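You operate a simulated robot arm through the tools that you are given. There is no shell and no other tool. Be economical: measure what you need, move in short steps, check, and stop when the job is done.

You are at the controls of a simulated two-armed robot. One attempt, no reset.

TASK
Belts off, wipe the dust off the exit sensor with the blue pad, then run one step.
Fine: put the pad back; switch the belts off again. Set down upright: blue wiping pad. What is to be rubbed or washed off counts as gone when no trace of it is left.

The check looks at the end state, three seconds after you hand in, the way a careful person would. Anything else that was tipped, shoved, dropped, spilled or broken makes it a failure.

THE ROBOT
Two 6-joint arms with three-finger grippers on one trunk, on a base that drives. Base frame: it is fixed to the floor where the robot stands at the start and does not move with it; the origin is under the middle of the robot, x ahead of it, y to its left, z up. Lengths are in m, angles in degrees, forces in N, time in s.
The left shoulder is at the start at [0.04, 0.147, 1.299], the right one opposite. With the tool pointing down near the work surface each hand reaches from about 0.46 to 0.58 m from the robot's upright axis, wherever it stands, measured 20 degrees to its own side. Places, roughly: air dial [1.2, -0.6, 0.7]; back button [1.1, -0.4, 0.7]; belt switch [0.7, 0, 0.7]; blue wiping pad (7x5x6 cm) [-1.2, 0.5, 0.9]; dust on the exit sensor [1.2, 0.3, 0.8]; fan one louvre slide [1.2, -0.7, 0.5]; fan three louvre slide [1, -0.3, 0.5]; fan two louvre slide [1.1, -0.5, 0.5]; lift one lever [1.1, -0.5, 0.8]; lift two lever [0.9, -0.2, 0.8]; step dial [0.8, -0.1, 0.7]. Payload 2.69 kg a hand.
Tool frame (each hand has its own): the origin (TCP) lies between the finger pads and is the grasp point; the fingertips stand 0.029 m ahead of it; z points along the fingers, y is the line along which they close. The gripper opens to 0.12 m. The gripper's body begins 0.078 m behind the TCP.
Orientation is that of the tool frame in the base frame, as a unit quaternion [x, y, z, w]. With the fingers straight down and closing along the base's y, the tool's x points along the base's -x, its y along +y and its z along -z.

THE INTERFACE
- The arms move only by the tool play_rows. It takes "left_targets", "right_targets" or both (then of equal length, played together; a hand with none holds still); each is text: rows parted by semicolons, each of 7 numbers parted by spaces: the shift along the tool's x, y, z in m, then the turn, a rotation vector about the tool's x, y, z in degrees, then the gripper command, from -1 (fully open) to 1 (shut), values between in proportion. In form: x y z wx wy wz claw; .... A call has 1 to 12 rows; each row shifts and turns the commanded pose from where the row before left it, along the tool's axes as they then stand. A row lasts 0.2 s, in which the tool goes at most 0.05 m and 8.6 degrees; a call with a longer step from one row to the next is refused whole, and so is a gripper value outside its range. A pose out of reach is approached as far as the arm can. The call stops where the force on the tool passes 60 N (or 10 N more than at its start, if that is more) or the arm is blocked; 0.2 s more then pass. Each finger halts on what it meets, pressing with about 38 N; the grip force reading is that of the motor and also rises with nothing between the fingers. The clock runs only during rows and for 0.2 s after the last one: add rows that do not move to give the fingers time. The reply holds the time, the measured pose of the TCP, the force on the tool along the base axes, the opening and the grip force, in the units named above and with some noise, with the torque about the TCP (base axes, N m) and any sound that the robot's microphone picked up.
- Cameras (640 x 400 px; columns grow to the right, rows downward): "scene" is now at [0.0976, -0.0302, 1.5051]; the picture's right is [-0.35, -0.94, 0.00], its down [-0.74, 0.27, -0.61] and it looks along [0.57, -0.21, -0.79] (base axes); focal length 290 px, centre (320, 200). "left" rides on the left gripper at [0.063, 0, -0.104] in its tool frame; the picture's right is [0.00, 1.00, 0.00], its down [-0.83, 0.00, -0.56] and it looks along [-0.56, 0.00, 0.83] (tool axes); focal length 275 px, centre (320, 200). "right" rides on the right gripper at [0.063, 0, -0.104] in its tool frame; the picture's right is [0.00, 1.00, 0.00], its down [-0.83, 0.00, -0.56] and it looks along [-0.56, 0.00, 0.83] (tool axes); focal length 275 px, centre (320, 200). There is no depth. A picture from a camera that has moved, and an enlarged one, comes with that camera's place and axes in the base frame and with its lens. The place of the scene camera against the robot may be out by one fixed shift of up to 0.012 m in any direction.
- capture(camera): a new picture of that camera. The clock stands still meanwhile.
- move_column(by): slides the trunk up (or, below 0, down) by that many m; the arms and the scene camera ride with it, the base frame stays. It gives what a move gives, with no picture.
- roll_base(legs): drives the robot by 1 to 6 legs, each [ahead, turn to the left] in m and degrees, along the robot's own axes; the way and the turn of a leg run together, so that a leg with both is an arc; at most 1.5 m and 180 degrees a leg. The arms and the cameras ride along, it lands a little off, and it stops where it bumps. It gives what a move gives.
- aim_head(pan, tilt): turns the head with the scene camera to pan (to the left, within 86 degrees either way) and tilt (down, from -29 to 69), counted from straight ahead of the robot. It gives what a move gives.
- close_up(camera, box): a new picture of the part [left, top, right, bottom] of that camera's present view, enlarged. The clock stands still meanwhile.
- job_done(): hands the job in; it is judged then, once.

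Go step by step. Nothing tells you exact positions but the pictures and the camera data: compare them with the known pose of the tool, close in by small moves and look again before you grip or let go. The budget is 120 turns and 88 pictures, counting those below and the enlarged ones. Unless the task says otherwise, let go and move clear before handing in, and close with one line.

The tools are called after "Request:" by a JSON object that holds its "method" and its "body". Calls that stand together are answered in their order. play_rows: Moves the arms, as the interface text tells. Its arguments: {"type":"object","properties":{"left_targets":{"type":"string"},"right_targets":{"type":"string"}},"required":[]} The other tools are called the same way: move_column (by) slides the trunk up or down; roll_base (legs) drives the base; aim_head (pan, tilt) turns the head that bears the scene camera; capture (camera) takes a picture; close_up (camera, box) takes an enlarged picture of a part of a camera's view; job_done () hands the job in.

At the start:

```text
time: 0.0
left_tcp_pos: [0.4669, 0.1128, 0.9547]
left_tool_rot: [0.0, 1.0, 0.0, 0.0]
left_force: [0.6, -0.3, -0.3]
left_torque: [-0.01, 0.02, -0.01]
left_width: 0.1201
left_grip_force: 0.1
right_tcp_pos: [0.4581, -0.2875, 0.852]
right_tool_rot: [0.001, 1.0, 0.0, -0.001]
right_force: [-0.2, -0.6, -0.9]
right_torque: [0.02, 0.01, -0.03]
right_width: 0.1198
right_grip_force: 0.1
trunk travel left (down, up): [-0.426, 0.072]
robot x, y, heading: [-0.0027, -0.0003, -0.1]
head pan, tilt: [-20.3, 52.5]
```

scene: 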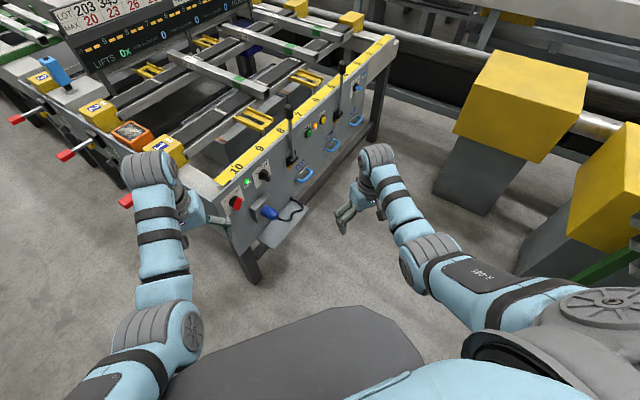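
right: 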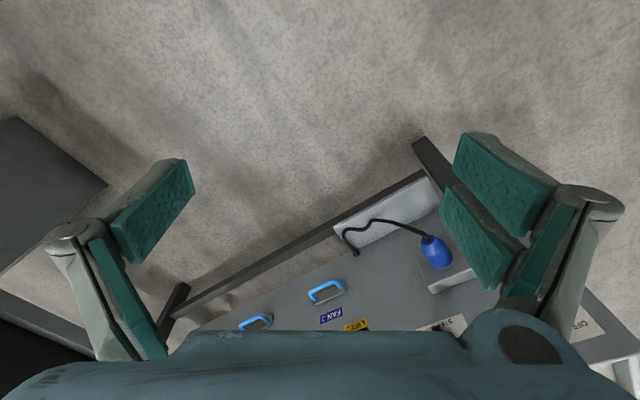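
left: 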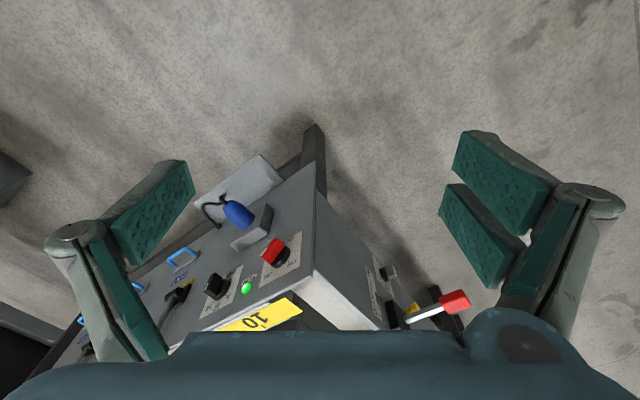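

I see a conveyor bench with a control panel ahead-left and lifts beyond it. I'll look closely at the panel and sensors first.

Request:
{"method": "close_up", "body": {"camera": "scene", "box": [200, 60, 400, 260]}}

Request:
{"method": "close_up", "body": {"camera": "scene", "box": [0, 0, 260, 200]}}

Request:
{"method": "aim_head", "body": {"pan": 20, "tilt": 30}}

Request:
{"method": "capture", "body": {"camera": "scene"}}

```text
2.00 times, centred on (300, 160) of scene
camera zoom: at [0.0976, -0.0302, 1.5051], right [-0.35, -0.94, 0.0], down [-0.74, 0.27, -0.61], along [0.57, -0.21, -0.79], focal length 581 px, centre (360, 280)
```

zoom: 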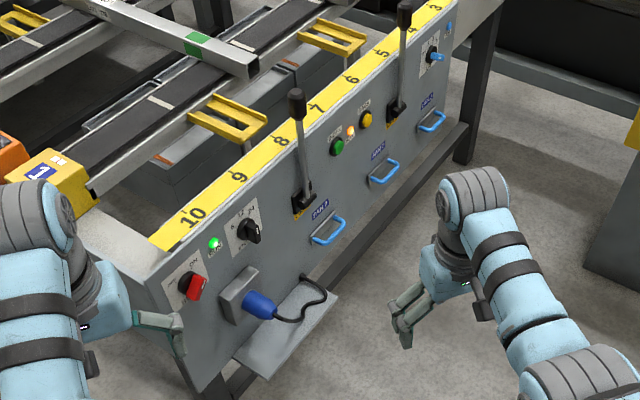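

```text
2.00 times, centred on (130, 100) of scene
camera zoom: at [0.0976, -0.0302, 1.5051], right [-0.35, -0.94, 0.0], down [-0.74, 0.27, -0.61], along [0.57, -0.21, -0.79], focal length 581 px, centre (700, 400)
```

zoom: 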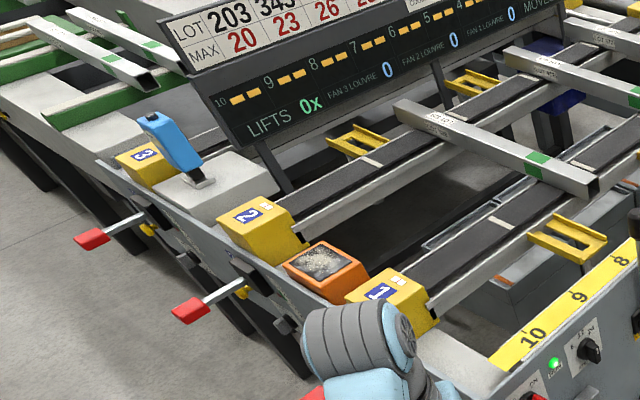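

```text
time: 1.1
left_tcp_pos: [0.4675, 0.1128, 0.9551]
left_tool_rot: [0.0, 1.0, 0.0, 0.0]
left_force: [0.0, 0.9, 0.4]
left_torque: [0.02, -0.01, 0.01]
left_width: 0.1203
left_grip_force: 0.0
right_tcp_pos: [0.4583, -0.2873, 0.8518]
right_tool_rot: [0.0, 1.0, 0.0, 0.0]
right_force: [0.1, -0.1, -0.2]
right_torque: [0.04, 0.02, -0.03]
right_width: 0.1198
right_grip_force: 0.1
trunk travel left (down, up): [-0.426, 0.072]
robot x, y, heading: [-0.0012, 0.0021, 0.1]
head pan, tilt: [20.0, 30.0]
```

```text
82 pictures are left
camera scene: at [0.1126, 0.0265, 1.5379], right [0.34, -0.94, 0.0], down [-0.47, -0.17, -0.87], along [0.81, 0.3, -0.5], focal length 290 px, centre (320, 200)
```

scene: 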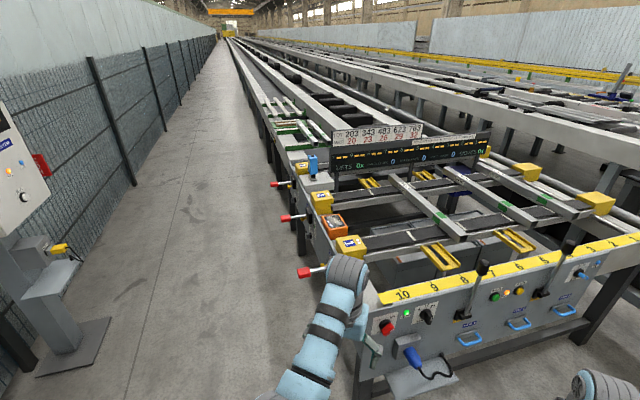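

The orange box carries the dust. Next I read the board and panel up close.

Request:
{"method": "close_up", "body": {"camera": "scene", "box": [320, 115, 500, 215]}}

Request:
{"method": "close_up", "body": {"camera": "scene", "box": [360, 230, 620, 390]}}

Request:
{"method": "close_up", "body": {"camera": "scene", "box": [260, 140, 400, 300]}}

```text
3.56 times, centred on (410, 165) of scene
camera zoom: at [0.1126, 0.0265, 1.5379], right [0.34, -0.94, 0.0], down [-0.47, -0.17, -0.87], along [0.81, 0.3, -0.5], focal length 1032 px, centre (0, 324)
```

zoom: 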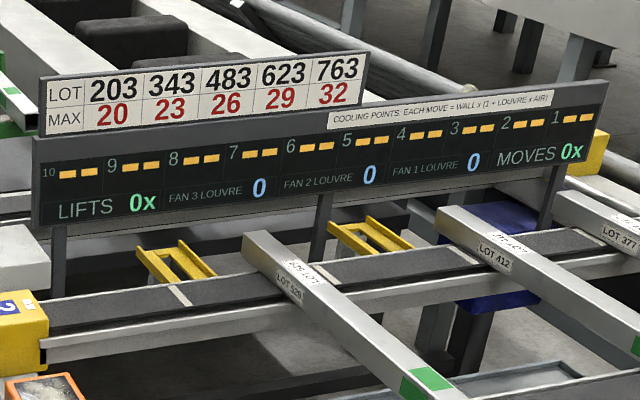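

```text
2.46 times, centred on (490, 310) of scene
camera zoom: at [0.1126, 0.0265, 1.5379], right [0.34, -0.94, 0.0], down [-0.47, -0.17, -0.87], along [0.81, 0.3, -0.5], focal length 715 px, centre (-98, -71)
```

zoom: 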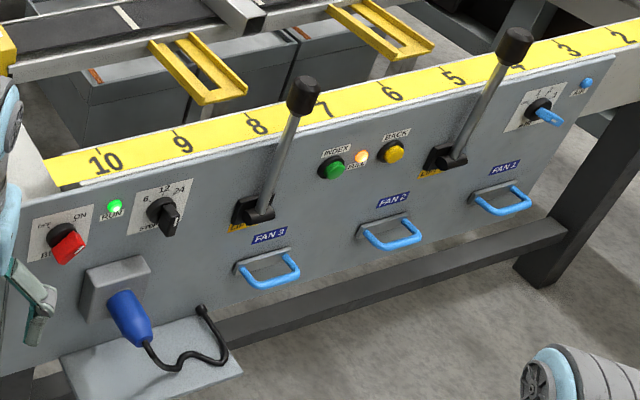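

```text
2.50 times, centred on (330, 220) of scene
camera zoom: at [0.1126, 0.0265, 1.5379], right [0.34, -0.94, 0.0], down [-0.47, -0.17, -0.87], along [0.81, 0.3, -0.5], focal length 726 px, centre (295, 150)
```

zoom: 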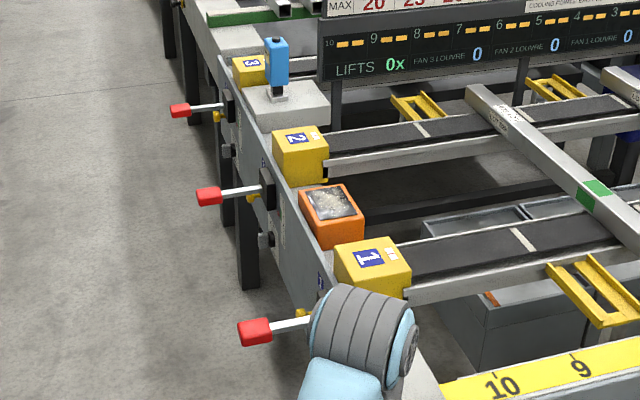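

Before I drive, I look to both sides for obstacles.

Request:
{"method": "aim_head", "body": {"pan": -80, "tilt": 35}}

Request:
{"method": "capture", "body": {"camera": "scene"}}

Request:
{"method": "aim_head", "body": {"pan": 86, "tilt": 30}}

Request:
{"method": "capture", "body": {"camera": "scene"}}

```text
time: 2.8
left_tcp_pos: [0.4678, 0.1135, 0.9553]
left_tool_rot: [0.0, 1.0, 0.001, 0.0]
left_force: [-0.5, -0.8, -1.7]
left_torque: [0.01, 0.02, -0.02]
left_width: 0.12
left_grip_force: 0.1
right_tcp_pos: [0.4589, -0.2876, 0.8528]
right_tool_rot: [0.0, 1.0, 0.0, 0.0]
right_force: [-0.7, -0.5, -0.3]
right_torque: [0.03, 0.04, 0.03]
right_width: 0.1199
right_grip_force: 0.0
trunk travel left (down, up): [-0.426, 0.072]
robot x, y, heading: [-0.0036, -0.0001, 0.1]
head pan, tilt: [-80.0, 35.0]
```

```text
78 pictures are left
camera scene: at [0.043, -0.0911, 1.5301], right [-0.98, -0.17, 0.0], down [-0.1, 0.56, -0.82], along [0.14, -0.81, -0.57], focal length 290 px, centre (320, 200)
```

scene: 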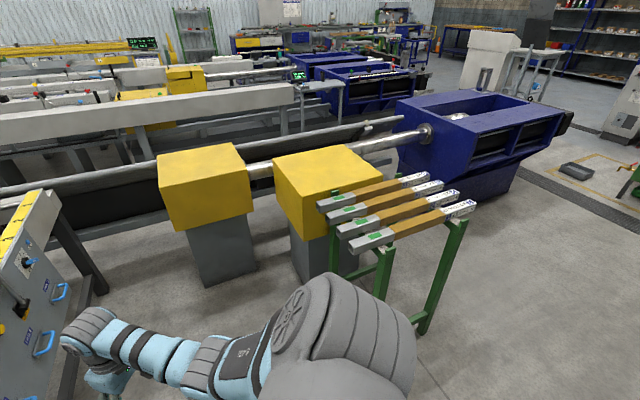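

```text
time: 5.4
left_tcp_pos: [0.4678, 0.1125, 0.9551]
left_tool_rot: [0.001, 1.0, 0.0, 0.0]
left_force: [0.0, 1.0, -0.2]
left_torque: [-0.03, -0.02, 0.06]
left_width: 0.12
left_grip_force: 0.1
right_tcp_pos: [0.4585, -0.2876, 0.8519]
right_tool_rot: [0.0, 1.0, 0.0, 0.0]
right_force: [-0.2, -0.1, 0.5]
right_torque: [0.02, -0.04, -0.02]
right_width: 0.1201
right_grip_force: 0.1
trunk travel left (down, up): [-0.426, 0.072]
robot x, y, heading: [0.0017, -0.0005, -0.2]
head pan, tilt: [85.9, 30.0]
```

```text
77 pictures are left
camera scene: at [0.0341, 0.0859, 1.5379], right [1.0, -0.07, 0.0], down [-0.04, -0.5, -0.87], along [0.06, 0.86, -0.5], focal length 290 px, centre (320, 200)
```

scene: 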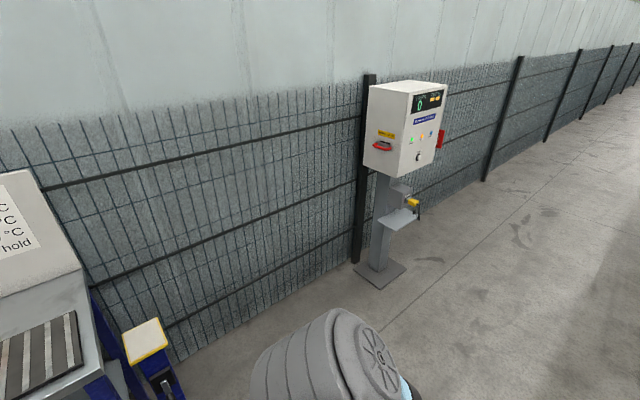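

The right side has a bar rack at about (-0.3, -1.1) and posts near (0.9, -1.2). I'll back off, loop slightly right and face the panel squarely.

Request:
{"method": "roll_base", "body": {"legs": [[-0.3, 0], [0, -46], [0.77, 0], [0, 86]]}}

Request:
{"method": "aim_head", "body": {"pan": 0, "tilt": 45}}

Request:
{"method": "capture", "body": {"camera": "scene"}}

```text
time: 16.9
left_tcp_pos: [0.5192, -0.1578, 0.9546]
left_tool_rot: [-0.351, 0.936, 0.0, 0.0]
left_force: [0.1, 0.5, 0.2]
left_torque: [0.03, 0.01, 0.03]
left_width: 0.1204
left_grip_force: 0.1
right_tcp_pos: [0.7754, -0.4652, 0.8511]
right_tool_rot: [-0.351, 0.936, 0.001, 0.001]
right_force: [0.4, -0.8, -1.0]
right_torque: [0.03, 0.0, -0.02]
right_width: 0.1201
right_grip_force: 0.1
trunk travel left (down, up): [-0.426, 0.072]
robot x, y, heading: [0.2413, -0.549, 41.1]
head pan, tilt: [85.9, 30.0]
```

```text
time: 18.5
left_tcp_pos: [0.5191, -0.158, 0.9542]
left_tool_rot: [-0.351, 0.936, 0.0, 0.0]
left_force: [-0.2, 0.1, -0.2]
left_torque: [0.02, 0.04, 0.06]
left_width: 0.1199
left_grip_force: 0.1
right_tcp_pos: [0.7762, -0.4648, 0.8514]
right_tool_rot: [-0.351, 0.936, 0.0, 0.0]
right_force: [-0.8, 0.4, 0.0]
right_torque: [0.0, 0.0, 0.01]
right_width: 0.1202
right_grip_force: 0.0
trunk travel left (down, up): [-0.426, 0.072]
robot x, y, heading: [0.2406, -0.55, 41.4]
head pan, tilt: [0.0, 45.0]
```

```text
76 pictures are left
camera scene: at [0.3249, -0.4876, 1.5153], right [0.66, -0.75, 0.0], down [-0.53, -0.47, -0.71], along [0.53, 0.47, -0.71], focal length 290 px, centre (320, 200)
```

scene: 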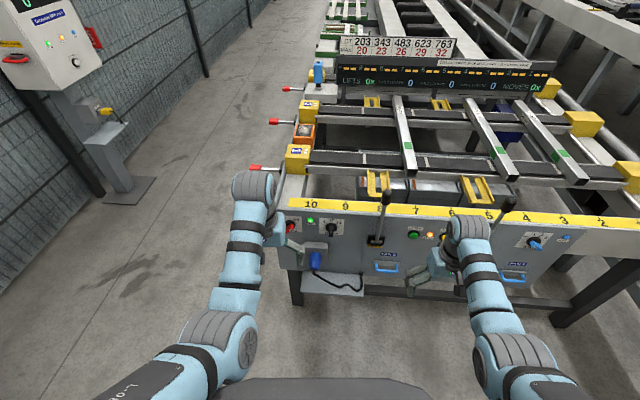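

I'm facing the panel squarely. I zoom on the switch, buttons and sensor signs.

Request:
{"method": "close_up", "body": {"camera": "scene", "box": [270, 190, 370, 290]}}

Request:
{"method": "close_up", "body": {"camera": "scene", "box": [360, 180, 460, 290]}}

Request:
{"method": "capture", "body": {"camera": "left"}}

```text
4.00 times, centred on (320, 240) of scene
camera zoom: at [0.3249, -0.4876, 1.5153], right [0.66, -0.75, 0.0], down [-0.53, -0.47, -0.71], along [0.53, 0.47, -0.71], focal length 1161 px, centre (320, 40)
```

zoom: 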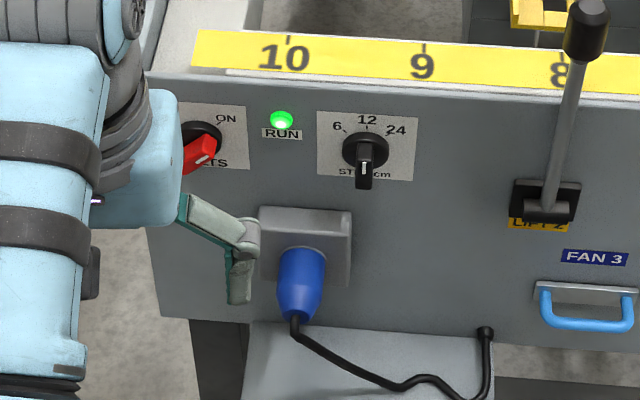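

```text
3.64 times, centred on (410, 235) of scene
camera zoom: at [0.3249, -0.4876, 1.5153], right [0.66, -0.75, 0.0], down [-0.53, -0.47, -0.71], along [0.53, 0.47, -0.71], focal length 1056 px, centre (-7, 73)
```

zoom: 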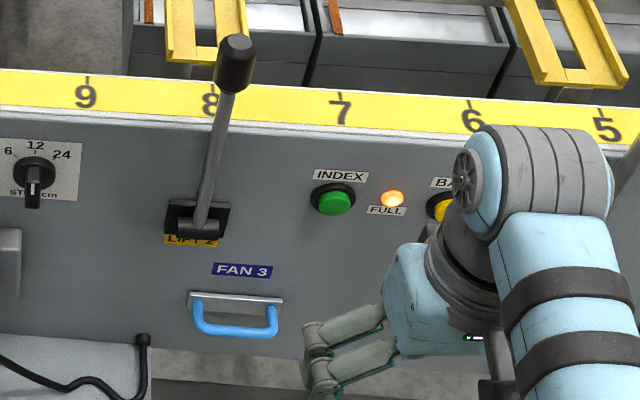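

```text
73 pictures are left
camera left: at [0.4708, -0.1987, 1.0599], right [-0.65, 0.76, 0.0], down [0.63, 0.54, 0.56], along [0.42, 0.36, -0.83], focal length 275 px, centre (320, 200)
```

left: 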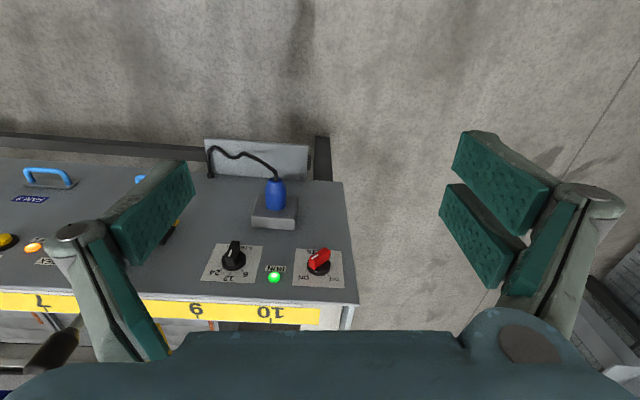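

Belts are ON (RUN lit), FULL is lit because of the dust, and the switch sits near (0.777, 0.064, 0.68). I'll square to the panel and pitch both hands to point forward.

Request:
{"method": "roll_base", "body": {"legs": [[0, -6]]}}

Request:
{"method": "play_rows", "body": {"left_targets": "0 0 0 0 -8.5 0 -1;0 0 0 0 -8.5 0 -1;0 0 0 0 -8.5 0 -1;0 0 0 0 -8.5 0 -1;0 0 0 0 -8.5 0 -1;0 0 0 0 -8.5 0 -1;0 0 0 0 -8.5 0 -1;0 0 0 0 -8.5 0 -1;0 0 0 0 -8.5 0 -1;0 0 0 0 -8.5 0 -1;0 0 0 0 -5 0 -1", "right_targets": "0 0 0 0 -8.5 0 -1;0 0 0 0 -8.5 0 -1;0 0 0 0 -8.5 0 -1;0 0 0 0 -8.5 0 -1;0 0 0 0 -8.5 0 -1;0 0 0 0 -8.5 0 -1;0 0 0 0 -8.5 0 -1;0 0 0 0 -8.5 0 -1;0 0 0 0 -8.5 0 -1;0 0 0 0 -8.5 0 -1;0 0 0 0 -5 0 -1"}}

Request:
{"method": "capture", "body": {"camera": "scene"}}

```text
time: 19.5
left_tcp_pos: [0.5588, -0.1877, 0.9551]
left_tool_rot: [-0.301, 0.954, -0.001, 0.0]
left_force: [0.5, -0.3, 0.0]
left_torque: [-0.04, -0.02, 0.0]
left_width: 0.1199
left_grip_force: 0.1
right_tcp_pos: [0.7806, -0.5192, 0.8524]
right_tool_rot: [-0.302, 0.953, -0.001, 0.0]
right_force: [0.1, -0.2, -0.9]
right_torque: [-0.02, -0.02, 0.0]
right_width: 0.1199
right_grip_force: 0.1
trunk travel left (down, up): [-0.426, 0.072]
robot x, y, heading: [0.2394, -0.549, 35.0]
head pan, tilt: [0.0, 45.0]
```

```text
time: 20.4
left_tcp_pos: [0.5805, -0.107, 1.0437]
left_tool_rot: [-0.293, 0.894, 0.157, 0.301]
left_force: [0.7, 0.2, -0.2]
left_torque: [0.03, 0.04, 0.04]
left_width: 0.1199
left_grip_force: 0.0
right_tcp_pos: [0.7815, -0.5207, 0.8525]
right_tool_rot: [-0.294, 0.927, 0.072, 0.224]
right_force: [0.2, -1.1, 0.6]
right_torque: [-0.01, -0.01, 0.02]
right_width: 0.12
right_grip_force: 0.0
trunk travel left (down, up): [-0.426, 0.072]
robot x, y, heading: [0.2382, -0.5517, 35.3]
head pan, tilt: [0.0, 45.0]
stopped in row 4 (left hand): the arm was blocked; the commanded pose is now the measured one
```

```text
72 pictures are left
camera scene: at [0.3312, -0.4971, 1.5154], right [0.58, -0.82, 0.0], down [-0.58, -0.41, -0.71], along [0.58, 0.41, -0.71], focal length 290 px, centre (320, 200)
```

scene: 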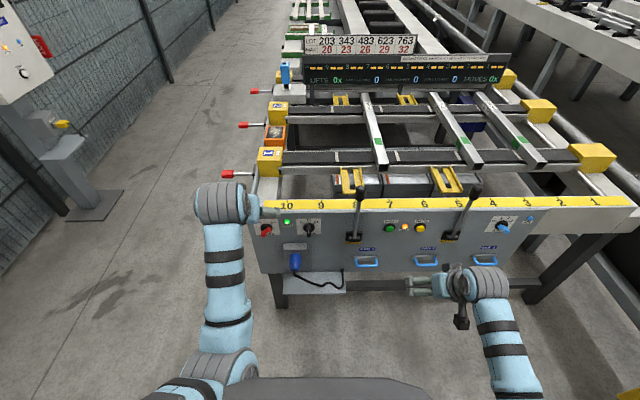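

The left arm couldn't fold to a horizontal tool that close in. I'll back off, lower the trunk, and pitch while extending forward.

Request:
{"method": "roll_base", "body": {"legs": [[-0.15, 0]]}}

Request:
{"method": "move_column", "body": {"by": -0.3}}

Request:
{"method": "play_rows", "body": {"left_targets": "-0.018 0 0.041 0 0 0 -1;-0.018 0 0.041 0 0 0 -1;-0.018 0 0.041 0 0 0 -1;-0.018 0 0.041 0 0 0 -1", "right_targets": "-0.0356 0 0.0182 0 0 0 -1;-0.0356 0 0.0182 0 0 0 -1;-0.0356 0 0.0182 0 0 0 -1;-0.0356 0 0.0182 0 0 0 -1"}}

```text
time: 21.6
left_tcp_pos: [0.4802, -0.1764, 1.0417]
left_tool_rot: [-0.293, 0.894, 0.157, 0.3]
left_force: [0.2, 0.0, 0.7]
left_torque: [-0.01, 0.01, 0.04]
left_width: 0.12
left_grip_force: 0.0
right_tcp_pos: [0.6797, -0.5921, 0.8514]
right_tool_rot: [-0.293, 0.927, 0.072, 0.223]
right_force: [-0.2, -0.7, 0.5]
right_torque: [-0.01, -0.02, 0.0]
right_width: 0.1198
right_grip_force: 0.0
trunk travel left (down, up): [-0.426, 0.072]
robot x, y, heading: [0.1395, -0.6242, 35.1]
head pan, tilt: [0.0, 45.0]
stopped in leg 1: the robot was blocked; the commanded pose is now the measured one
```

```text
time: 24.6
left_tcp_pos: [0.4781, -0.1766, 0.7428]
left_tool_rot: [-0.294, 0.894, 0.158, 0.3]
left_force: [-0.1, -0.5, 1.0]
left_torque: [-0.01, 0.0, 0.0]
left_width: 0.1199
left_grip_force: 0.0
right_tcp_pos: [0.6787, -0.593, 0.5512]
right_tool_rot: [-0.294, 0.926, 0.071, 0.225]
right_force: [0.8, 0.5, -0.9]
right_torque: [0.01, -0.04, 0.01]
right_width: 0.12
right_grip_force: 0.1
trunk travel left (down, up): [-0.126, 0.372]
robot x, y, heading: [0.1387, -0.6197, 35.2]
head pan, tilt: [0.0, 45.0]
```

```text
time: 25.6
left_tcp_pos: [0.5927, -0.0774, 0.6642]
left_tool_rot: [-0.295, 0.893, 0.156, 0.302]
left_force: [0.2, -0.3, -0.3]
left_torque: [0.04, -0.06, -0.02]
left_width: 0.1201
left_grip_force: 0.1
left hand out of reach, approached as far as the arm can: row 4
right_tcp_pos: [0.8017, -0.5056, 0.5536]
right_tool_rot: [-0.293, 0.926, 0.071, 0.226]
right_force: [-1.2, -0.1, -0.5]
right_torque: [0.05, -0.06, -0.02]
right_width: 0.1198
right_grip_force: 0.0
right hand out of reach, approached as far as the arm can: row 4
trunk travel left (down, up): [-0.126, 0.372]
robot x, y, heading: [0.1379, -0.6201, 35.0]
head pan, tilt: [0.0, 45.0]
```

The base stopped slightly early, so I'll check behind later. Now I rotate both hands to horizontal.

Request:
{"method": "play_rows", "body": {"left_targets": "-0.0035 0 0.0075 0.74 -6.34 -0.47 -1;-0.0035 0 0.0075 0.74 -6.34 -0.47 -1;-0.0035 0 0.0075 0.74 -6.34 -0.47 -1;-0.0035 0 0.0075 0.74 -6.34 -0.47 -1;-0.0035 0 0.0075 0.74 -6.34 -0.47 -1;-0.0035 0 0.0075 0.74 -6.34 -0.47 -1;-0.0035 0 0.0075 0.74 -6.34 -0.47 -1;-0.0035 0 0.0075 0.74 -6.34 -0.47 -1", "right_targets": "-0.0035 0 0.0075 0 -7.84 0 -1;-0.0035 0 0.0075 0 -7.84 0 -1;-0.0035 0 0.0075 0 -7.84 0 -1;-0.0035 0 0.0075 0 -7.84 0 -1;-0.0035 0 0.0075 0 -7.84 0 -1;-0.0035 0 0.0075 0 -7.84 0 -1;-0.0035 0 0.0075 0 -7.84 0 -1;-0.0035 0 0.0075 0 -7.84 0 -1"}}

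Request:
{"method": "aim_head", "body": {"pan": -86, "tilt": 50}}

Request:
{"method": "capture", "body": {"camera": "scene"}}

Request:
{"method": "capture", "body": {"camera": "left"}}

```text
time: 27.4
left_tcp_pos: [0.6098, -0.0601, 0.6742]
left_tool_rot: [-0.245, 0.756, 0.206, 0.57]
left_force: [-0.5, 0.3, -0.7]
left_torque: [0.01, -0.02, 0.01]
left_width: 0.12
left_grip_force: 0.0
left hand out of reach, approached as far as the arm can: row 4, 5, 6, 7, 8
right_tcp_pos: [0.8217, -0.5044, 0.5898]
right_tool_rot: [-0.239, 0.72, 0.226, 0.611]
right_force: [-0.5, -0.1, 0.9]
right_torque: [-0.06, 0.0, 0.0]
right_width: 0.1202
right_grip_force: 0.0
right hand out of reach, approached as far as the arm can: row 4, 5, 6, 7, 8
trunk travel left (down, up): [-0.126, 0.372]
robot x, y, heading: [0.1409, -0.6224, 34.7]
head pan, tilt: [0.0, 45.0]
```

```text
time: 29.1
left_tcp_pos: [0.6092, -0.0599, 0.6734]
left_tool_rot: [-0.245, 0.756, 0.207, 0.57]
left_force: [0.3, 0.0, -0.5]
left_torque: [0.02, 0.0, -0.01]
left_width: 0.1201
left_grip_force: 0.0
right_tcp_pos: [0.8214, -0.5034, 0.5901]
right_tool_rot: [-0.24, 0.721, 0.227, 0.609]
right_force: [-1.5, -0.1, 0.0]
right_torque: [0.04, -0.01, 0.01]
right_width: 0.1201
right_grip_force: 0.0
trunk travel left (down, up): [-0.126, 0.372]
robot x, y, heading: [0.1395, -0.6189, 35.3]
head pan, tilt: [-85.9, 50.0]
```

```text
71 pictures are left
camera scene: at [0.2119, -0.6739, 1.2081], right [-0.77, -0.63, 0.0], down [-0.48, 0.59, -0.64], along [0.41, -0.5, -0.77], focal length 290 px, centre (320, 200)
```

scene: 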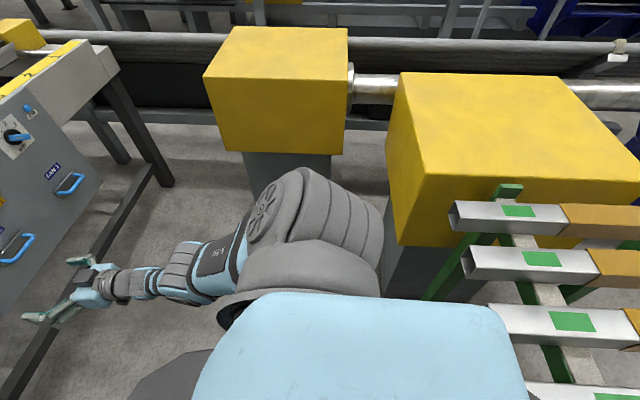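

```text
70 pictures are left
camera left: at [0.5144, -0.1294, 0.6413], right [-0.6, 0.8, 0.04], down [-0.23, -0.22, 0.95], along [0.76, 0.56, 0.32], focal length 275 px, centre (320, 200)
```

left: 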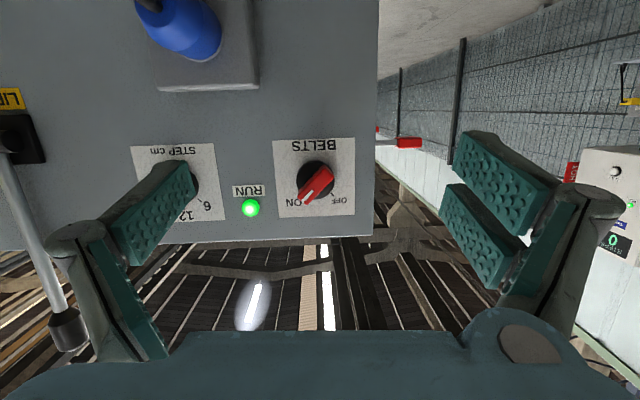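

Switch pivot triangulates to about (0.752, 0.042, 0.72); the white tip points at ON, so OFF is a 90° counterclockwise turn. The robot is just touching the rack behind it, so I move a little forward and lower the trunk, then raise the left hand.

Request:
{"method": "roll_base", "body": {"legs": [[0.05, 0]]}}

Request:
{"method": "move_column", "body": {"by": -0.12}}

Request:
{"method": "play_rows", "body": {"left_targets": "-0.0405 0 -0.011 0 -4 0 -1;-0.0405 0 -0.011 0 -4 0 -1;-0.0405 0 -0.009 0 -4 0 -1;-0.0405 0 -0.007 0 -3 0 -1;0 0 0 0 0 0 -0.2", "right_targets": "-0.0405 0 -0.011 0 -4 0 -1;-0.0405 0 -0.011 0 -4 0 -1;-0.0405 0 -0.009 0 -4 0 -1;-0.0405 0 -0.007 0 -3 0 1;0 0 0 0 0 0 1"}}

```text
time: 30.0
left_tcp_pos: [0.6503, -0.0304, 0.6734]
left_tool_rot: [-0.245, 0.757, 0.206, 0.57]
left_force: [0.6, 0.0, -0.1]
left_torque: [0.04, 0.03, -0.01]
left_width: 0.1203
left_grip_force: 0.1
right_tcp_pos: [0.8627, -0.4757, 0.5906]
right_tool_rot: [-0.239, 0.721, 0.226, 0.61]
right_force: [0.4, 0.9, -1.0]
right_torque: [0.03, -0.02, 0.0]
right_width: 0.1201
right_grip_force: 0.2
trunk travel left (down, up): [-0.126, 0.372]
robot x, y, heading: [0.1831, -0.5931, 35.0]
head pan, tilt: [-85.9, 50.0]
```

```text
time: 31.5
left_tcp_pos: [0.651, -0.0315, 0.5541]
left_tool_rot: [-0.245, 0.757, 0.206, 0.57]
left_force: [-0.1, -0.2, 0.1]
left_torque: [0.04, 0.0, 0.02]
left_width: 0.1199
left_grip_force: 0.1
right_tcp_pos: [0.8629, -0.4752, 0.4704]
right_tool_rot: [-0.239, 0.721, 0.226, 0.61]
right_force: [1.3, -0.8, 0.6]
right_torque: [0.02, 0.0, 0.01]
right_width: 0.1203
right_grip_force: 0.1
trunk travel left (down, up): [-0.006, 0.492]
robot x, y, heading: [0.1829, -0.5927, 35.1]
head pan, tilt: [-85.9, 50.0]
```

```text
time: 32.7
left_tcp_pos: [0.6437, -0.0429, 0.72]
left_tool_rot: [-0.216, 0.676, 0.236, 0.664]
left_force: [-0.8, 0.2, -0.2]
left_torque: [-0.04, -0.04, -0.01]
left_width: 0.0718
left_grip_force: 0.1
right_tcp_pos: [0.8429, -0.4997, 0.6354]
right_tool_rot: [-0.209, 0.634, 0.257, 0.699]
right_force: [0.5, -0.1, -0.4]
right_torque: [0.01, -0.01, -0.03]
right_width: 0.0131
right_grip_force: 3.5
trunk travel left (down, up): [-0.006, 0.492]
robot x, y, heading: [0.1776, -0.59, 35.3]
head pan, tilt: [-85.9, 50.0]
```

The left hand is level and on axis with the switch, about 0.138 m from it. I roll 45° to straddle the bar, then look.

Request:
{"method": "play_rows", "body": {"left_targets": "0 0 0 0 0 7.5 -0.2;0 0 0 0 0 7.5 -0.2;0 0 0 0 0 7.5 -0.2;0 0 0 0 0 7.5 -0.2;0 0 0 0 0 7.5 -0.2;0 0 0 0 0 7.5 -0.2;0 0 0.03 0 0 0 -0.2;0 0 0.02 0 0 0 -0.2"}}

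Request:
{"method": "capture", "body": {"camera": "left"}}

```text
time: 34.5
left_tcp_pos: [0.6837, -0.0122, 0.7198]
left_tool_rot: [0.059, 0.707, 0.472, 0.522]
left_force: [0.7, -0.4, 0.0]
left_torque: [0.0, -0.02, 0.03]
left_width: 0.0721
left_grip_force: 0.1
right_tcp_pos: [0.8427, -0.4994, 0.6347]
right_tool_rot: [-0.208, 0.635, 0.256, 0.699]
right_force: [-0.6, 0.2, 0.6]
right_torque: [-0.02, -0.04, 0.04]
right_width: 0.0
right_grip_force: 28.7
trunk travel left (down, up): [-0.006, 0.492]
robot x, y, heading: [0.1789, -0.5877, 35.0]
head pan, tilt: [-85.9, 50.0]
```

```text
69 pictures are left
camera left: at [0.5722, -0.0385, 0.6783], right [-0.41, 0.54, 0.73], down [-0.07, -0.82, 0.57], along [0.91, 0.18, 0.37], focal length 275 px, centre (320, 200)
```

left: 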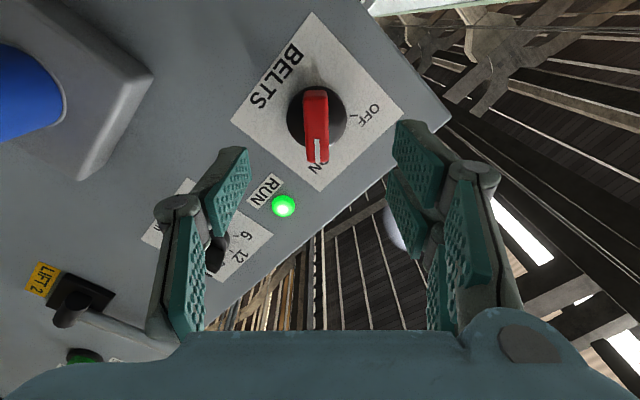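

The bar is aligned with the fingers. I advance partially and look again.

Request:
{"method": "play_rows", "body": {"left_targets": "0 -0.002 0.018 0 0 0 -0.2;0 0 0.017 0 0 0 -0.2"}}

Request:
{"method": "capture", "body": {"camera": "left"}}

```text
time: 35.1
left_tcp_pos: [0.693, -0.0038, 0.7186]
left_tool_rot: [0.056, 0.707, 0.476, 0.521]
left_force: [-0.4, 0.9, 0.2]
left_torque: [0.0, -0.02, -0.01]
left_width: 0.0719
left_grip_force: 0.1
left hand out of reach, approached as far as the arm can: row 1, 2
right_tcp_pos: [0.8428, -0.4985, 0.6356]
right_tool_rot: [-0.208, 0.634, 0.256, 0.699]
right_force: [-0.8, 0.1, 0.3]
right_torque: [-0.01, 0.01, 0.01]
right_width: 0.0
right_grip_force: 29.2
trunk travel left (down, up): [-0.006, 0.492]
robot x, y, heading: [0.1811, -0.5917, 35.0]
head pan, tilt: [-85.9, 50.0]
```

```text
68 pictures are left
camera left: at [0.5811, -0.0314, 0.6778], right [-0.41, 0.54, 0.73], down [-0.06, -0.82, 0.57], along [0.91, 0.19, 0.37], focal length 275 px, centre (320, 200)
```

left: 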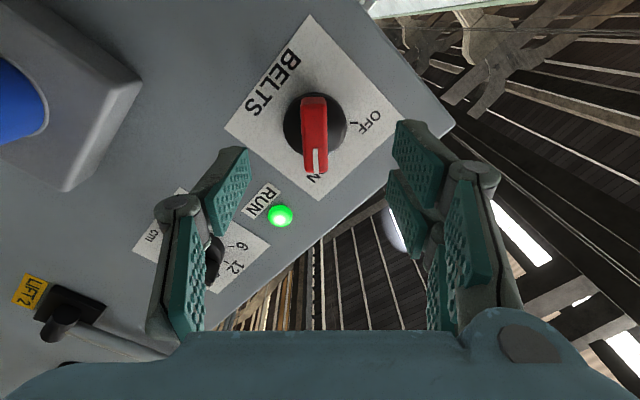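

The arm is at its reach limit, so I pull back 7 cm, drive the base 8 cm forward, and look again.

Request:
{"method": "play_rows", "body": {"left_targets": "0 0 -0.035 0 0 0 -0.2;0 0 -0.035 0 0 0 -0.2"}}

Request:
{"method": "roll_base", "body": {"legs": [[0.08, 0]]}}

Request:
{"method": "capture", "body": {"camera": "left"}}

```text
time: 35.7
left_tcp_pos: [0.6438, -0.0382, 0.72]
left_tool_rot: [0.059, 0.707, 0.472, 0.523]
left_force: [0.2, -0.7, 0.8]
left_torque: [0.03, 0.02, 0.0]
left_width: 0.072
left_grip_force: 0.0
left hand out of reach, approached as far as the arm can: row 1
right_tcp_pos: [0.8424, -0.4985, 0.6348]
right_tool_rot: [-0.209, 0.635, 0.256, 0.699]
right_force: [0.1, 0.1, 0.4]
right_torque: [0.04, 0.03, -0.01]
right_width: 0.0
right_grip_force: 28.8
trunk travel left (down, up): [-0.006, 0.492]
robot x, y, heading: [0.1804, -0.591, 35.1]
head pan, tilt: [-85.9, 50.0]
```

```text
time: 36.7
left_tcp_pos: [0.7076, 0.0081, 0.7191]
left_tool_rot: [0.06, 0.708, 0.472, 0.522]
left_force: [0.9, 0.3, -0.4]
left_torque: [0.0, -0.06, 0.0]
left_width: 0.0719
left_grip_force: 0.0
right_tcp_pos: [0.9083, -0.4528, 0.6341]
right_tool_rot: [-0.209, 0.635, 0.257, 0.698]
right_force: [0.0, -0.4, -0.7]
right_torque: [0.02, -0.04, -0.02]
right_width: 0.0003
right_grip_force: 28.6
trunk travel left (down, up): [-0.006, 0.492]
robot x, y, heading: [0.2438, -0.5435, 35.2]
head pan, tilt: [-85.9, 50.0]
```

```text
67 pictures are left
camera left: at [0.5963, -0.0181, 0.6775], right [-0.41, 0.54, 0.73], down [-0.07, -0.82, 0.57], along [0.91, 0.18, 0.37], focal length 275 px, centre (320, 200)
```

left: 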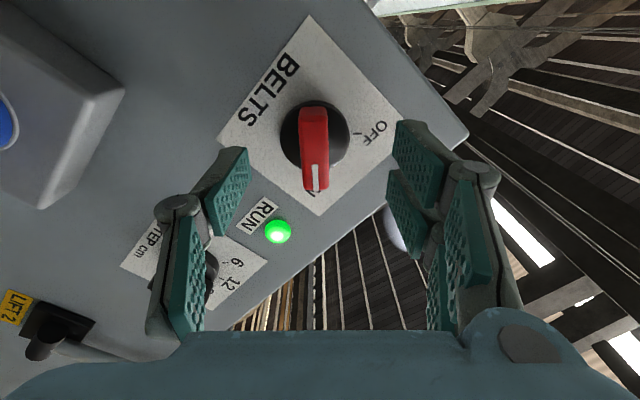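

The bar's outer face is near the fingertips now. I advance 13 mm, shift 3 mm, and close on the bar.

Request:
{"method": "play_rows", "body": {"left_targets": "0 -0.003 0.013 0 0 0 -0.2;0 0 0 0 0 0 0.2;0 0 0 0 0 0 0.6;0 0 0 0 0 0 1;0 0 0 0 0 0 1;0 0 0 0 0 0 1"}}

Request:
{"method": "capture", "body": {"camera": "left"}}

```text
time: 38.1
left_tcp_pos: [0.7205, 0.0147, 0.7178]
left_tool_rot: [0.058, 0.707, 0.472, 0.523]
left_force: [1.9, 0.1, 0.3]
left_torque: [-0.8, -0.66, -0.05]
left_width: 0.0151
left_grip_force: 41.1
right_tcp_pos: [0.9079, -0.4533, 0.6351]
right_tool_rot: [-0.208, 0.635, 0.256, 0.699]
right_force: [-0.7, 0.3, 0.6]
right_torque: [-0.02, -0.02, -0.01]
right_width: 0.0
right_grip_force: 28.8
trunk travel left (down, up): [-0.006, 0.492]
robot x, y, heading: [0.2414, -0.5477, 35.2]
head pan, tilt: [-85.9, 50.0]
```

```text
66 pictures are left
camera left: at [0.608, -0.0124, 0.6758], right [-0.41, 0.54, 0.73], down [-0.07, -0.82, 0.57], along [0.91, 0.18, 0.37], focal length 275 px, centre (320, 200)
```

left: 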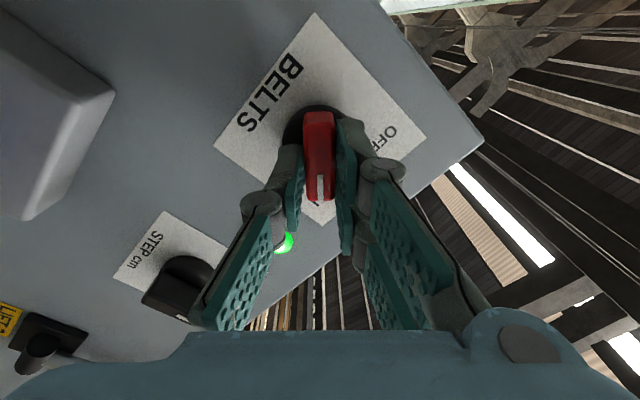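

The bar is gripped at 15 mm width. Now I turn it counterclockwise to OFF.

Request:
{"method": "play_rows", "body": {"left_targets": "0 0 0 0 0 -8 1;0 0 0 0 0 -8 1;0 0 0 0 0 -8 1;0 0 0 0 0 -8 1;0 0 0 0 0 -8 1;0 0 0 0 0 -8 1;0 0 0 0 0 -8 1;0 0 0 0 0 -8 1;0 0 0 0 0 -8 1;0 0 0 0 0 -8 1;0 0 0 0 0 -8 1;0 0 0 0 0 0 1"}}

Request:
{"method": "capture", "body": {"camera": "left"}}

```text
time: 40.7
left_tcp_pos: [0.7176, 0.0163, 0.7184]
left_tool_rot: [-0.45, 0.548, -0.024, 0.704]
left_force: [-6.7, 28.0, 8.8]
left_torque: [0.47, -0.64, 1.14]
left_width: 0.015
left_grip_force: 41.5
right_tcp_pos: [0.9062, -0.4514, 0.6365]
right_tool_rot: [-0.209, 0.634, 0.255, 0.7]
right_force: [0.1, 0.6, 0.1]
right_torque: [0.0, -0.02, -0.01]
right_width: 0.0
right_grip_force: 28.6
trunk travel left (down, up): [-0.006, 0.492]
robot x, y, heading: [0.2406, -0.5444, 35.3]
head pan, tilt: [-85.9, 50.0]
```

```text
65 pictures are left
camera left: at [0.6588, -0.0795, 0.6709], right [-0.46, 0.6, -0.66], down [-0.77, 0.1, 0.63], along [0.44, 0.8, 0.41], focal length 275 px, centre (320, 200)
```

left: 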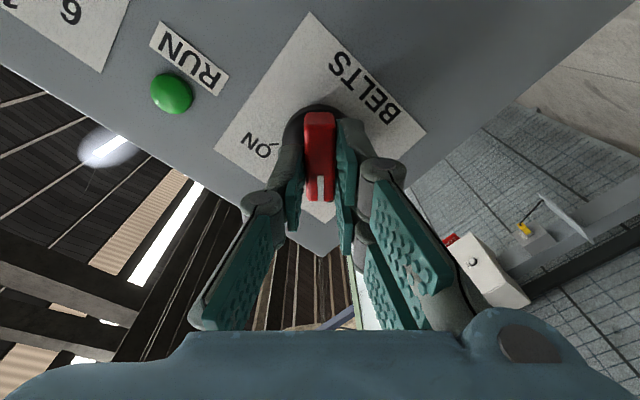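

RUN is dark, so the belts are off. I release, retract and check.

Request:
{"method": "play_rows", "body": {"left_targets": "0 0 0 0 0 0 0.2;0 0 0 0 0 0 0;0 0 -0.02 0 0 0 0;0 0 -0.03 0 0 0 -0.2;0 0 -0.03 0 0 8 -0.2;0 0 0 0 0 8 -0.2;0 0 0 0 0 8 -0.2;0 0 0 0 0 8 -0.2;0 0 0 0 0 8 -0.2"}}

Request:
{"method": "capture", "body": {"camera": "left"}}

```text
time: 42.1
left_tcp_pos: [0.6669, -0.0207, 0.805]
left_tool_rot: [-0.356, 0.55, 0.062, 0.753]
left_force: [0.3, -0.7, 0.4]
left_torque: [0.0, 0.02, 0.0]
left_width: 0.0718
left_grip_force: 0.1
right_tcp_pos: [0.9071, -0.4536, 0.6355]
right_tool_rot: [-0.208, 0.634, 0.257, 0.699]
right_force: [-0.2, 0.0, 0.4]
right_torque: [0.0, 0.04, 0.01]
right_width: 0.0
right_grip_force: 28.7
trunk travel left (down, up): [-0.006, 0.492]
robot x, y, heading: [0.2412, -0.5486, 35.0]
head pan, tilt: [-85.9, 50.0]
stopped in row 6 (left hand): the arm was blocked; the commanded pose is now the measured one
```

```text
64 pictures are left
camera left: at [0.6087, -0.1021, 0.7364], right [-0.49, 0.74, -0.46], down [-0.76, -0.09, 0.65], along [0.44, 0.67, 0.6], focal length 275 px, centre (320, 200)
```

left: 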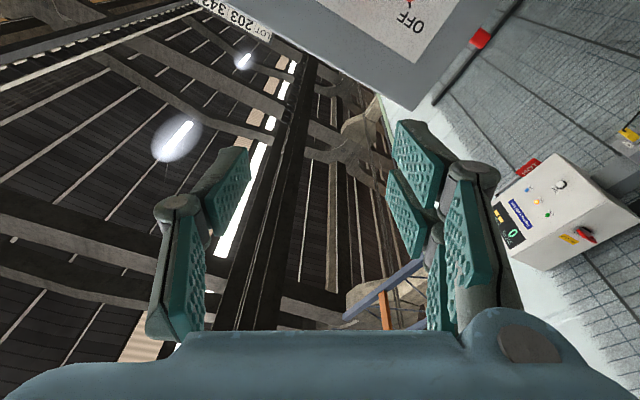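

OFF is showing. Next I back off slightly, raise the trunk, and fold the hands to point down before travelling to the pad.

Request:
{"method": "roll_base", "body": {"legs": [[-0.06, 0]]}}

Request:
{"method": "move_column", "body": {"by": 0.42}}

Request:
{"method": "play_rows", "body": {"left_targets": "0.02 0 -0.012 -1.83 8.05 1.9 -1;0.02 0 -0.012 -1.83 8.05 1.9 -1;0.02 0 -0.012 -1.83 8.05 1.9 -1;0.02 0 -0.012 -1.83 8.05 1.9 -1;0.02 0 -0.012 -1.83 8.05 1.9 -1;0.02 0 -0.012 -1.83 8.05 1.9 -1;0.012 0 0.015 -1.83 8.05 1.9 -1;0.012 0 0.015 -1.83 8.05 1.9 -1;0.012 0 0.015 -1.83 8.05 1.9 -1;0.012 0 0.015 -1.83 8.05 1.9 -1;0.012 0 0.015 -1.83 8.05 1.9 -1;0.012 0 0.015 -1.83 8.05 1.9 -1", "right_targets": "0 0 -0.012 0.37 8.02 0.08 1;0 0 -0.012 0.37 8.02 0.08 1;0 0 -0.012 0.37 8.02 0.08 1;0 0 -0.012 0.37 8.02 0.08 1;0 0 -0.012 0.37 8.02 0.08 1;0 0 -0.012 0.37 8.02 0.08 1;0.012 0 0 0.37 8.02 0.08 1;0.012 0 0 0.37 8.02 0.08 1;0.012 0 0 0.37 8.02 0.08 1;0.012 0 0 0.37 8.02 0.08 1;0.012 0 0 0.37 8.02 0.08 1;0.012 0 0 0.37 8.02 0.08 1"}}

Request:
{"method": "aim_head", "body": {"pan": 20, "tilt": 40}}

Request:
{"method": "capture", "body": {"camera": "scene"}}

```text
time: 43.1
left_tcp_pos: [0.6172, -0.0557, 0.8069]
left_tool_rot: [-0.356, 0.55, 0.062, 0.753]
left_force: [-0.2, 0.3, 0.6]
left_torque: [0.01, 0.01, 0.02]
left_width: 0.0719
left_grip_force: 0.0
right_tcp_pos: [0.8583, -0.4881, 0.6361]
right_tool_rot: [-0.208, 0.634, 0.256, 0.699]
right_force: [-0.6, 0.0, -0.5]
right_torque: [0.03, 0.04, 0.0]
right_width: 0.0
right_grip_force: 28.7
trunk travel left (down, up): [-0.006, 0.492]
robot x, y, heading: [0.1983, -0.5843, 35.2]
head pan, tilt: [-85.9, 50.0]
```

```text
refused: 0.42 is not a number from -0.4 to 0.4
```

```text
time: 45.7
left_tcp_pos: [0.5609, -0.1686, 0.608]
left_tool_rot: [-0.301, 0.953, 0.0, -0.001]
left_force: [0.4, 0.2, -0.9]
left_torque: [0.04, 0.0, 0.01]
left_width: 0.1198
left_grip_force: 0.0
right_tcp_pos: [0.7877, -0.549, 0.5816]
right_tool_rot: [-0.323, 0.945, 0.014, 0.041]
right_force: [0.7, -0.2, -1.3]
right_torque: [-0.02, -0.01, -0.01]
right_width: 0.0
right_grip_force: 28.8
right hand out of reach, approached as far as the arm can: row 1, 11, 12
trunk travel left (down, up): [-0.006, 0.492]
robot x, y, heading: [0.195, -0.5826, 35.2]
head pan, tilt: [-85.9, 50.0]
```

```text
time: 47.5
left_tcp_pos: [0.5606, -0.1698, 0.6076]
left_tool_rot: [-0.301, 0.954, 0.001, -0.001]
left_force: [-0.2, 0.4, 0.4]
left_torque: [0.04, 0.0, 0.01]
left_width: 0.1199
left_grip_force: 0.1
right_tcp_pos: [0.7883, -0.5488, 0.5824]
right_tool_rot: [-0.323, 0.946, 0.014, 0.041]
right_force: [-1.2, -0.2, 0.1]
right_torque: [-0.01, 0.02, 0.0]
right_width: 0.0
right_grip_force: 28.2
trunk travel left (down, up): [-0.006, 0.492]
robot x, y, heading: [0.1929, -0.5815, 35.4]
head pan, tilt: [20.0, 40.0]
```

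```text
63 pictures are left
camera scene: at [0.2683, -0.5046, 1.1029], right [0.82, -0.57, 0.0], down [-0.37, -0.53, -0.77], along [0.44, 0.63, -0.64], focal length 290 px, centre (320, 200)
```

scene: 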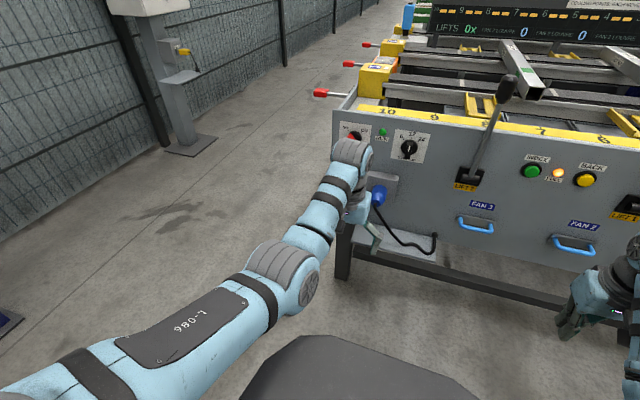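

No harm done, the hands are clear. I raise the trunk, turn to face the pad, and look.

Request:
{"method": "move_column", "body": {"by": 0.39}}

Request:
{"method": "roll_base", "body": {"legs": [[0, 107]]}}

Request:
{"method": "aim_head", "body": {"pan": 0, "tilt": 30}}

Request:
{"method": "capture", "body": {"camera": "scene"}}

```text
time: 51.2
left_tcp_pos: [0.5616, -0.1705, 0.9969]
left_tool_rot: [-0.302, 0.953, 0.0, -0.002]
left_force: [0.5, -0.2, 0.7]
left_torque: [-0.01, 0.0, -0.02]
left_width: 0.1198
left_grip_force: 0.1
right_tcp_pos: [0.7894, -0.5494, 0.9724]
right_tool_rot: [-0.321, 0.946, 0.013, 0.042]
right_force: [0.2, -0.4, 0.3]
right_torque: [0.0, -0.03, 0.03]
right_width: 0.0
right_grip_force: 27.9
trunk travel left (down, up): [-0.396, 0.102]
robot x, y, heading: [0.1946, -0.581, 35.0]
head pan, tilt: [20.0, 40.0]
```

```text
time: 56.1
left_tcp_pos: [-0.3008, -0.3433, 0.9961]
left_tool_rot: [0.943, -0.334, 0.0, 0.0]
left_force: [-0.3, -0.7, 1.0]
left_torque: [0.01, -0.04, -0.01]
left_width: 0.1199
left_grip_force: 0.0
right_tcp_pos: [0.0024, -0.0204, 0.9722]
right_tool_rot: [0.949, -0.313, -0.041, -0.014]
right_force: [0.2, -0.6, 0.3]
right_torque: [0.01, -0.02, 0.02]
right_width: 0.0
right_grip_force: 28.4
trunk travel left (down, up): [-0.396, 0.102]
robot x, y, heading: [0.195, -0.5831, 141.2]
head pan, tilt: [20.0, 40.0]
```

```text
time: 56.9
left_tcp_pos: [-0.3014, -0.3435, 0.9958]
left_tool_rot: [0.943, -0.333, 0.0, 0.001]
left_force: [0.1, -0.1, 0.0]
left_torque: [0.01, 0.04, 0.02]
left_width: 0.1197
left_grip_force: 0.1
right_tcp_pos: [0.0016, -0.0201, 0.9734]
right_tool_rot: [0.949, -0.313, -0.041, -0.014]
right_force: [0.5, -0.2, 0.1]
right_torque: [0.01, 0.0, 0.02]
right_width: 0.0
right_grip_force: 28.3
trunk travel left (down, up): [-0.396, 0.102]
robot x, y, heading: [0.1926, -0.582, 141.0]
head pan, tilt: [0.0, 30.0]
```

```text
62 pictures are left
camera scene: at [0.1169, -0.5162, 1.5074], right [0.63, 0.78, 0.0], down [0.39, -0.31, -0.87], along [-0.67, 0.54, -0.5], focal length 290 px, centre (320, 200)
```

scene: 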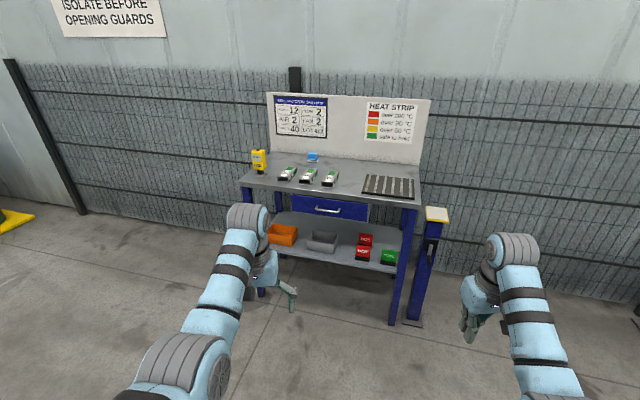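

Request:
{"method": "close_up", "body": {"camera": "scene", "box": [230, 85, 450, 225]}}

```text
2.86 times, centred on (340, 155) of scene
camera zoom: at [0.1169, -0.5162, 1.5074], right [0.63, 0.78, 0.0], down [0.39, -0.31, -0.87], along [-0.67, 0.54, -0.5], focal length 830 px, centre (263, 329)
```

zoom: 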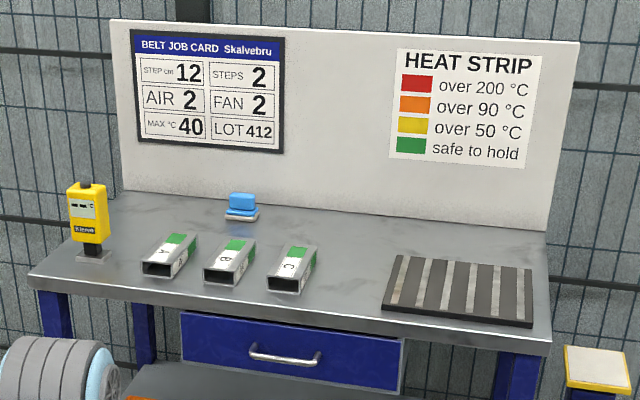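

The pad is blue on a white base, at the back of the bench near (-1.12, 0.43), behind samples A–C. I approach to 0.6 m off the bench, squared up to it.

Request:
{"method": "roll_base", "body": {"legs": [[0, 12], [0.7, 0], [0, -29]]}}

Request:
{"method": "aim_head", "body": {"pan": 0, "tilt": 45}}

Request:
{"method": "capture", "body": {"camera": "scene"}}

Request:
{"method": "capture", "body": {"camera": "left"}}

```text
time: 63.0
left_tcp_pos: [-0.8325, 0.1141, 0.997]
left_tool_rot: [0.882, -0.472, 0.0, 0.001]
left_force: [-0.3, 0.4, -0.8]
left_torque: [-0.02, -0.03, 0.01]
left_width: 0.1202
left_grip_force: 0.0
right_tcp_pos: [-0.4458, 0.3299, 0.9723]
right_tool_rot: [0.891, -0.453, -0.038, -0.02]
right_force: [0.2, -0.1, 0.0]
right_torque: [0.03, 0.0, 0.05]
right_width: 0.0
right_grip_force: 27.9
trunk travel left (down, up): [-0.396, 0.102]
robot x, y, heading: [-0.4284, -0.2629, 123.5]
head pan, tilt: [0.0, 30.0]
```

```text
time: 63.7
left_tcp_pos: [-0.832, 0.1131, 0.9963]
left_tool_rot: [0.882, -0.472, 0.0, 0.0]
left_force: [0.5, -0.6, -1.0]
left_torque: [-0.01, -0.01, -0.06]
left_width: 0.1199
left_grip_force: 0.1
right_tcp_pos: [-0.4453, 0.3312, 0.9725]
right_tool_rot: [0.891, -0.452, -0.038, -0.02]
right_force: [0.2, 0.7, 0.8]
right_torque: [-0.01, -0.03, 0.0]
right_width: 0.0
right_grip_force: 28.2
trunk travel left (down, up): [-0.396, 0.102]
robot x, y, heading: [-0.4288, -0.2615, 123.5]
head pan, tilt: [0.0, 45.0]
```

```text
60 pictures are left
camera scene: at [-0.477, -0.1815, 1.4848], right [0.83, 0.56, 0.0], down [0.39, -0.59, -0.71], along [-0.39, 0.59, -0.71], focal length 290 px, centre (320, 200)
```

scene: 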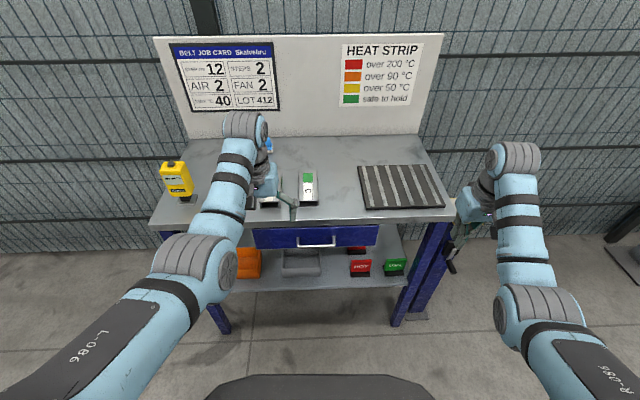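

```text
59 pictures are left
camera left: at [-0.7976, 0.061, 1.1021], right [-0.83, -0.55, 0.0], down [-0.46, 0.69, 0.56], along [-0.31, 0.46, -0.83], focal length 275 px, centre (320, 200)
```

left: 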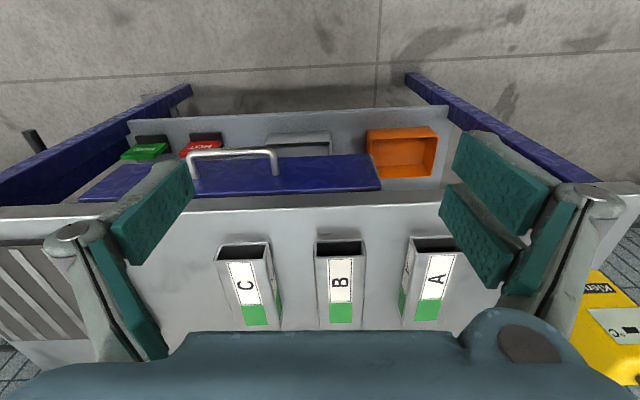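

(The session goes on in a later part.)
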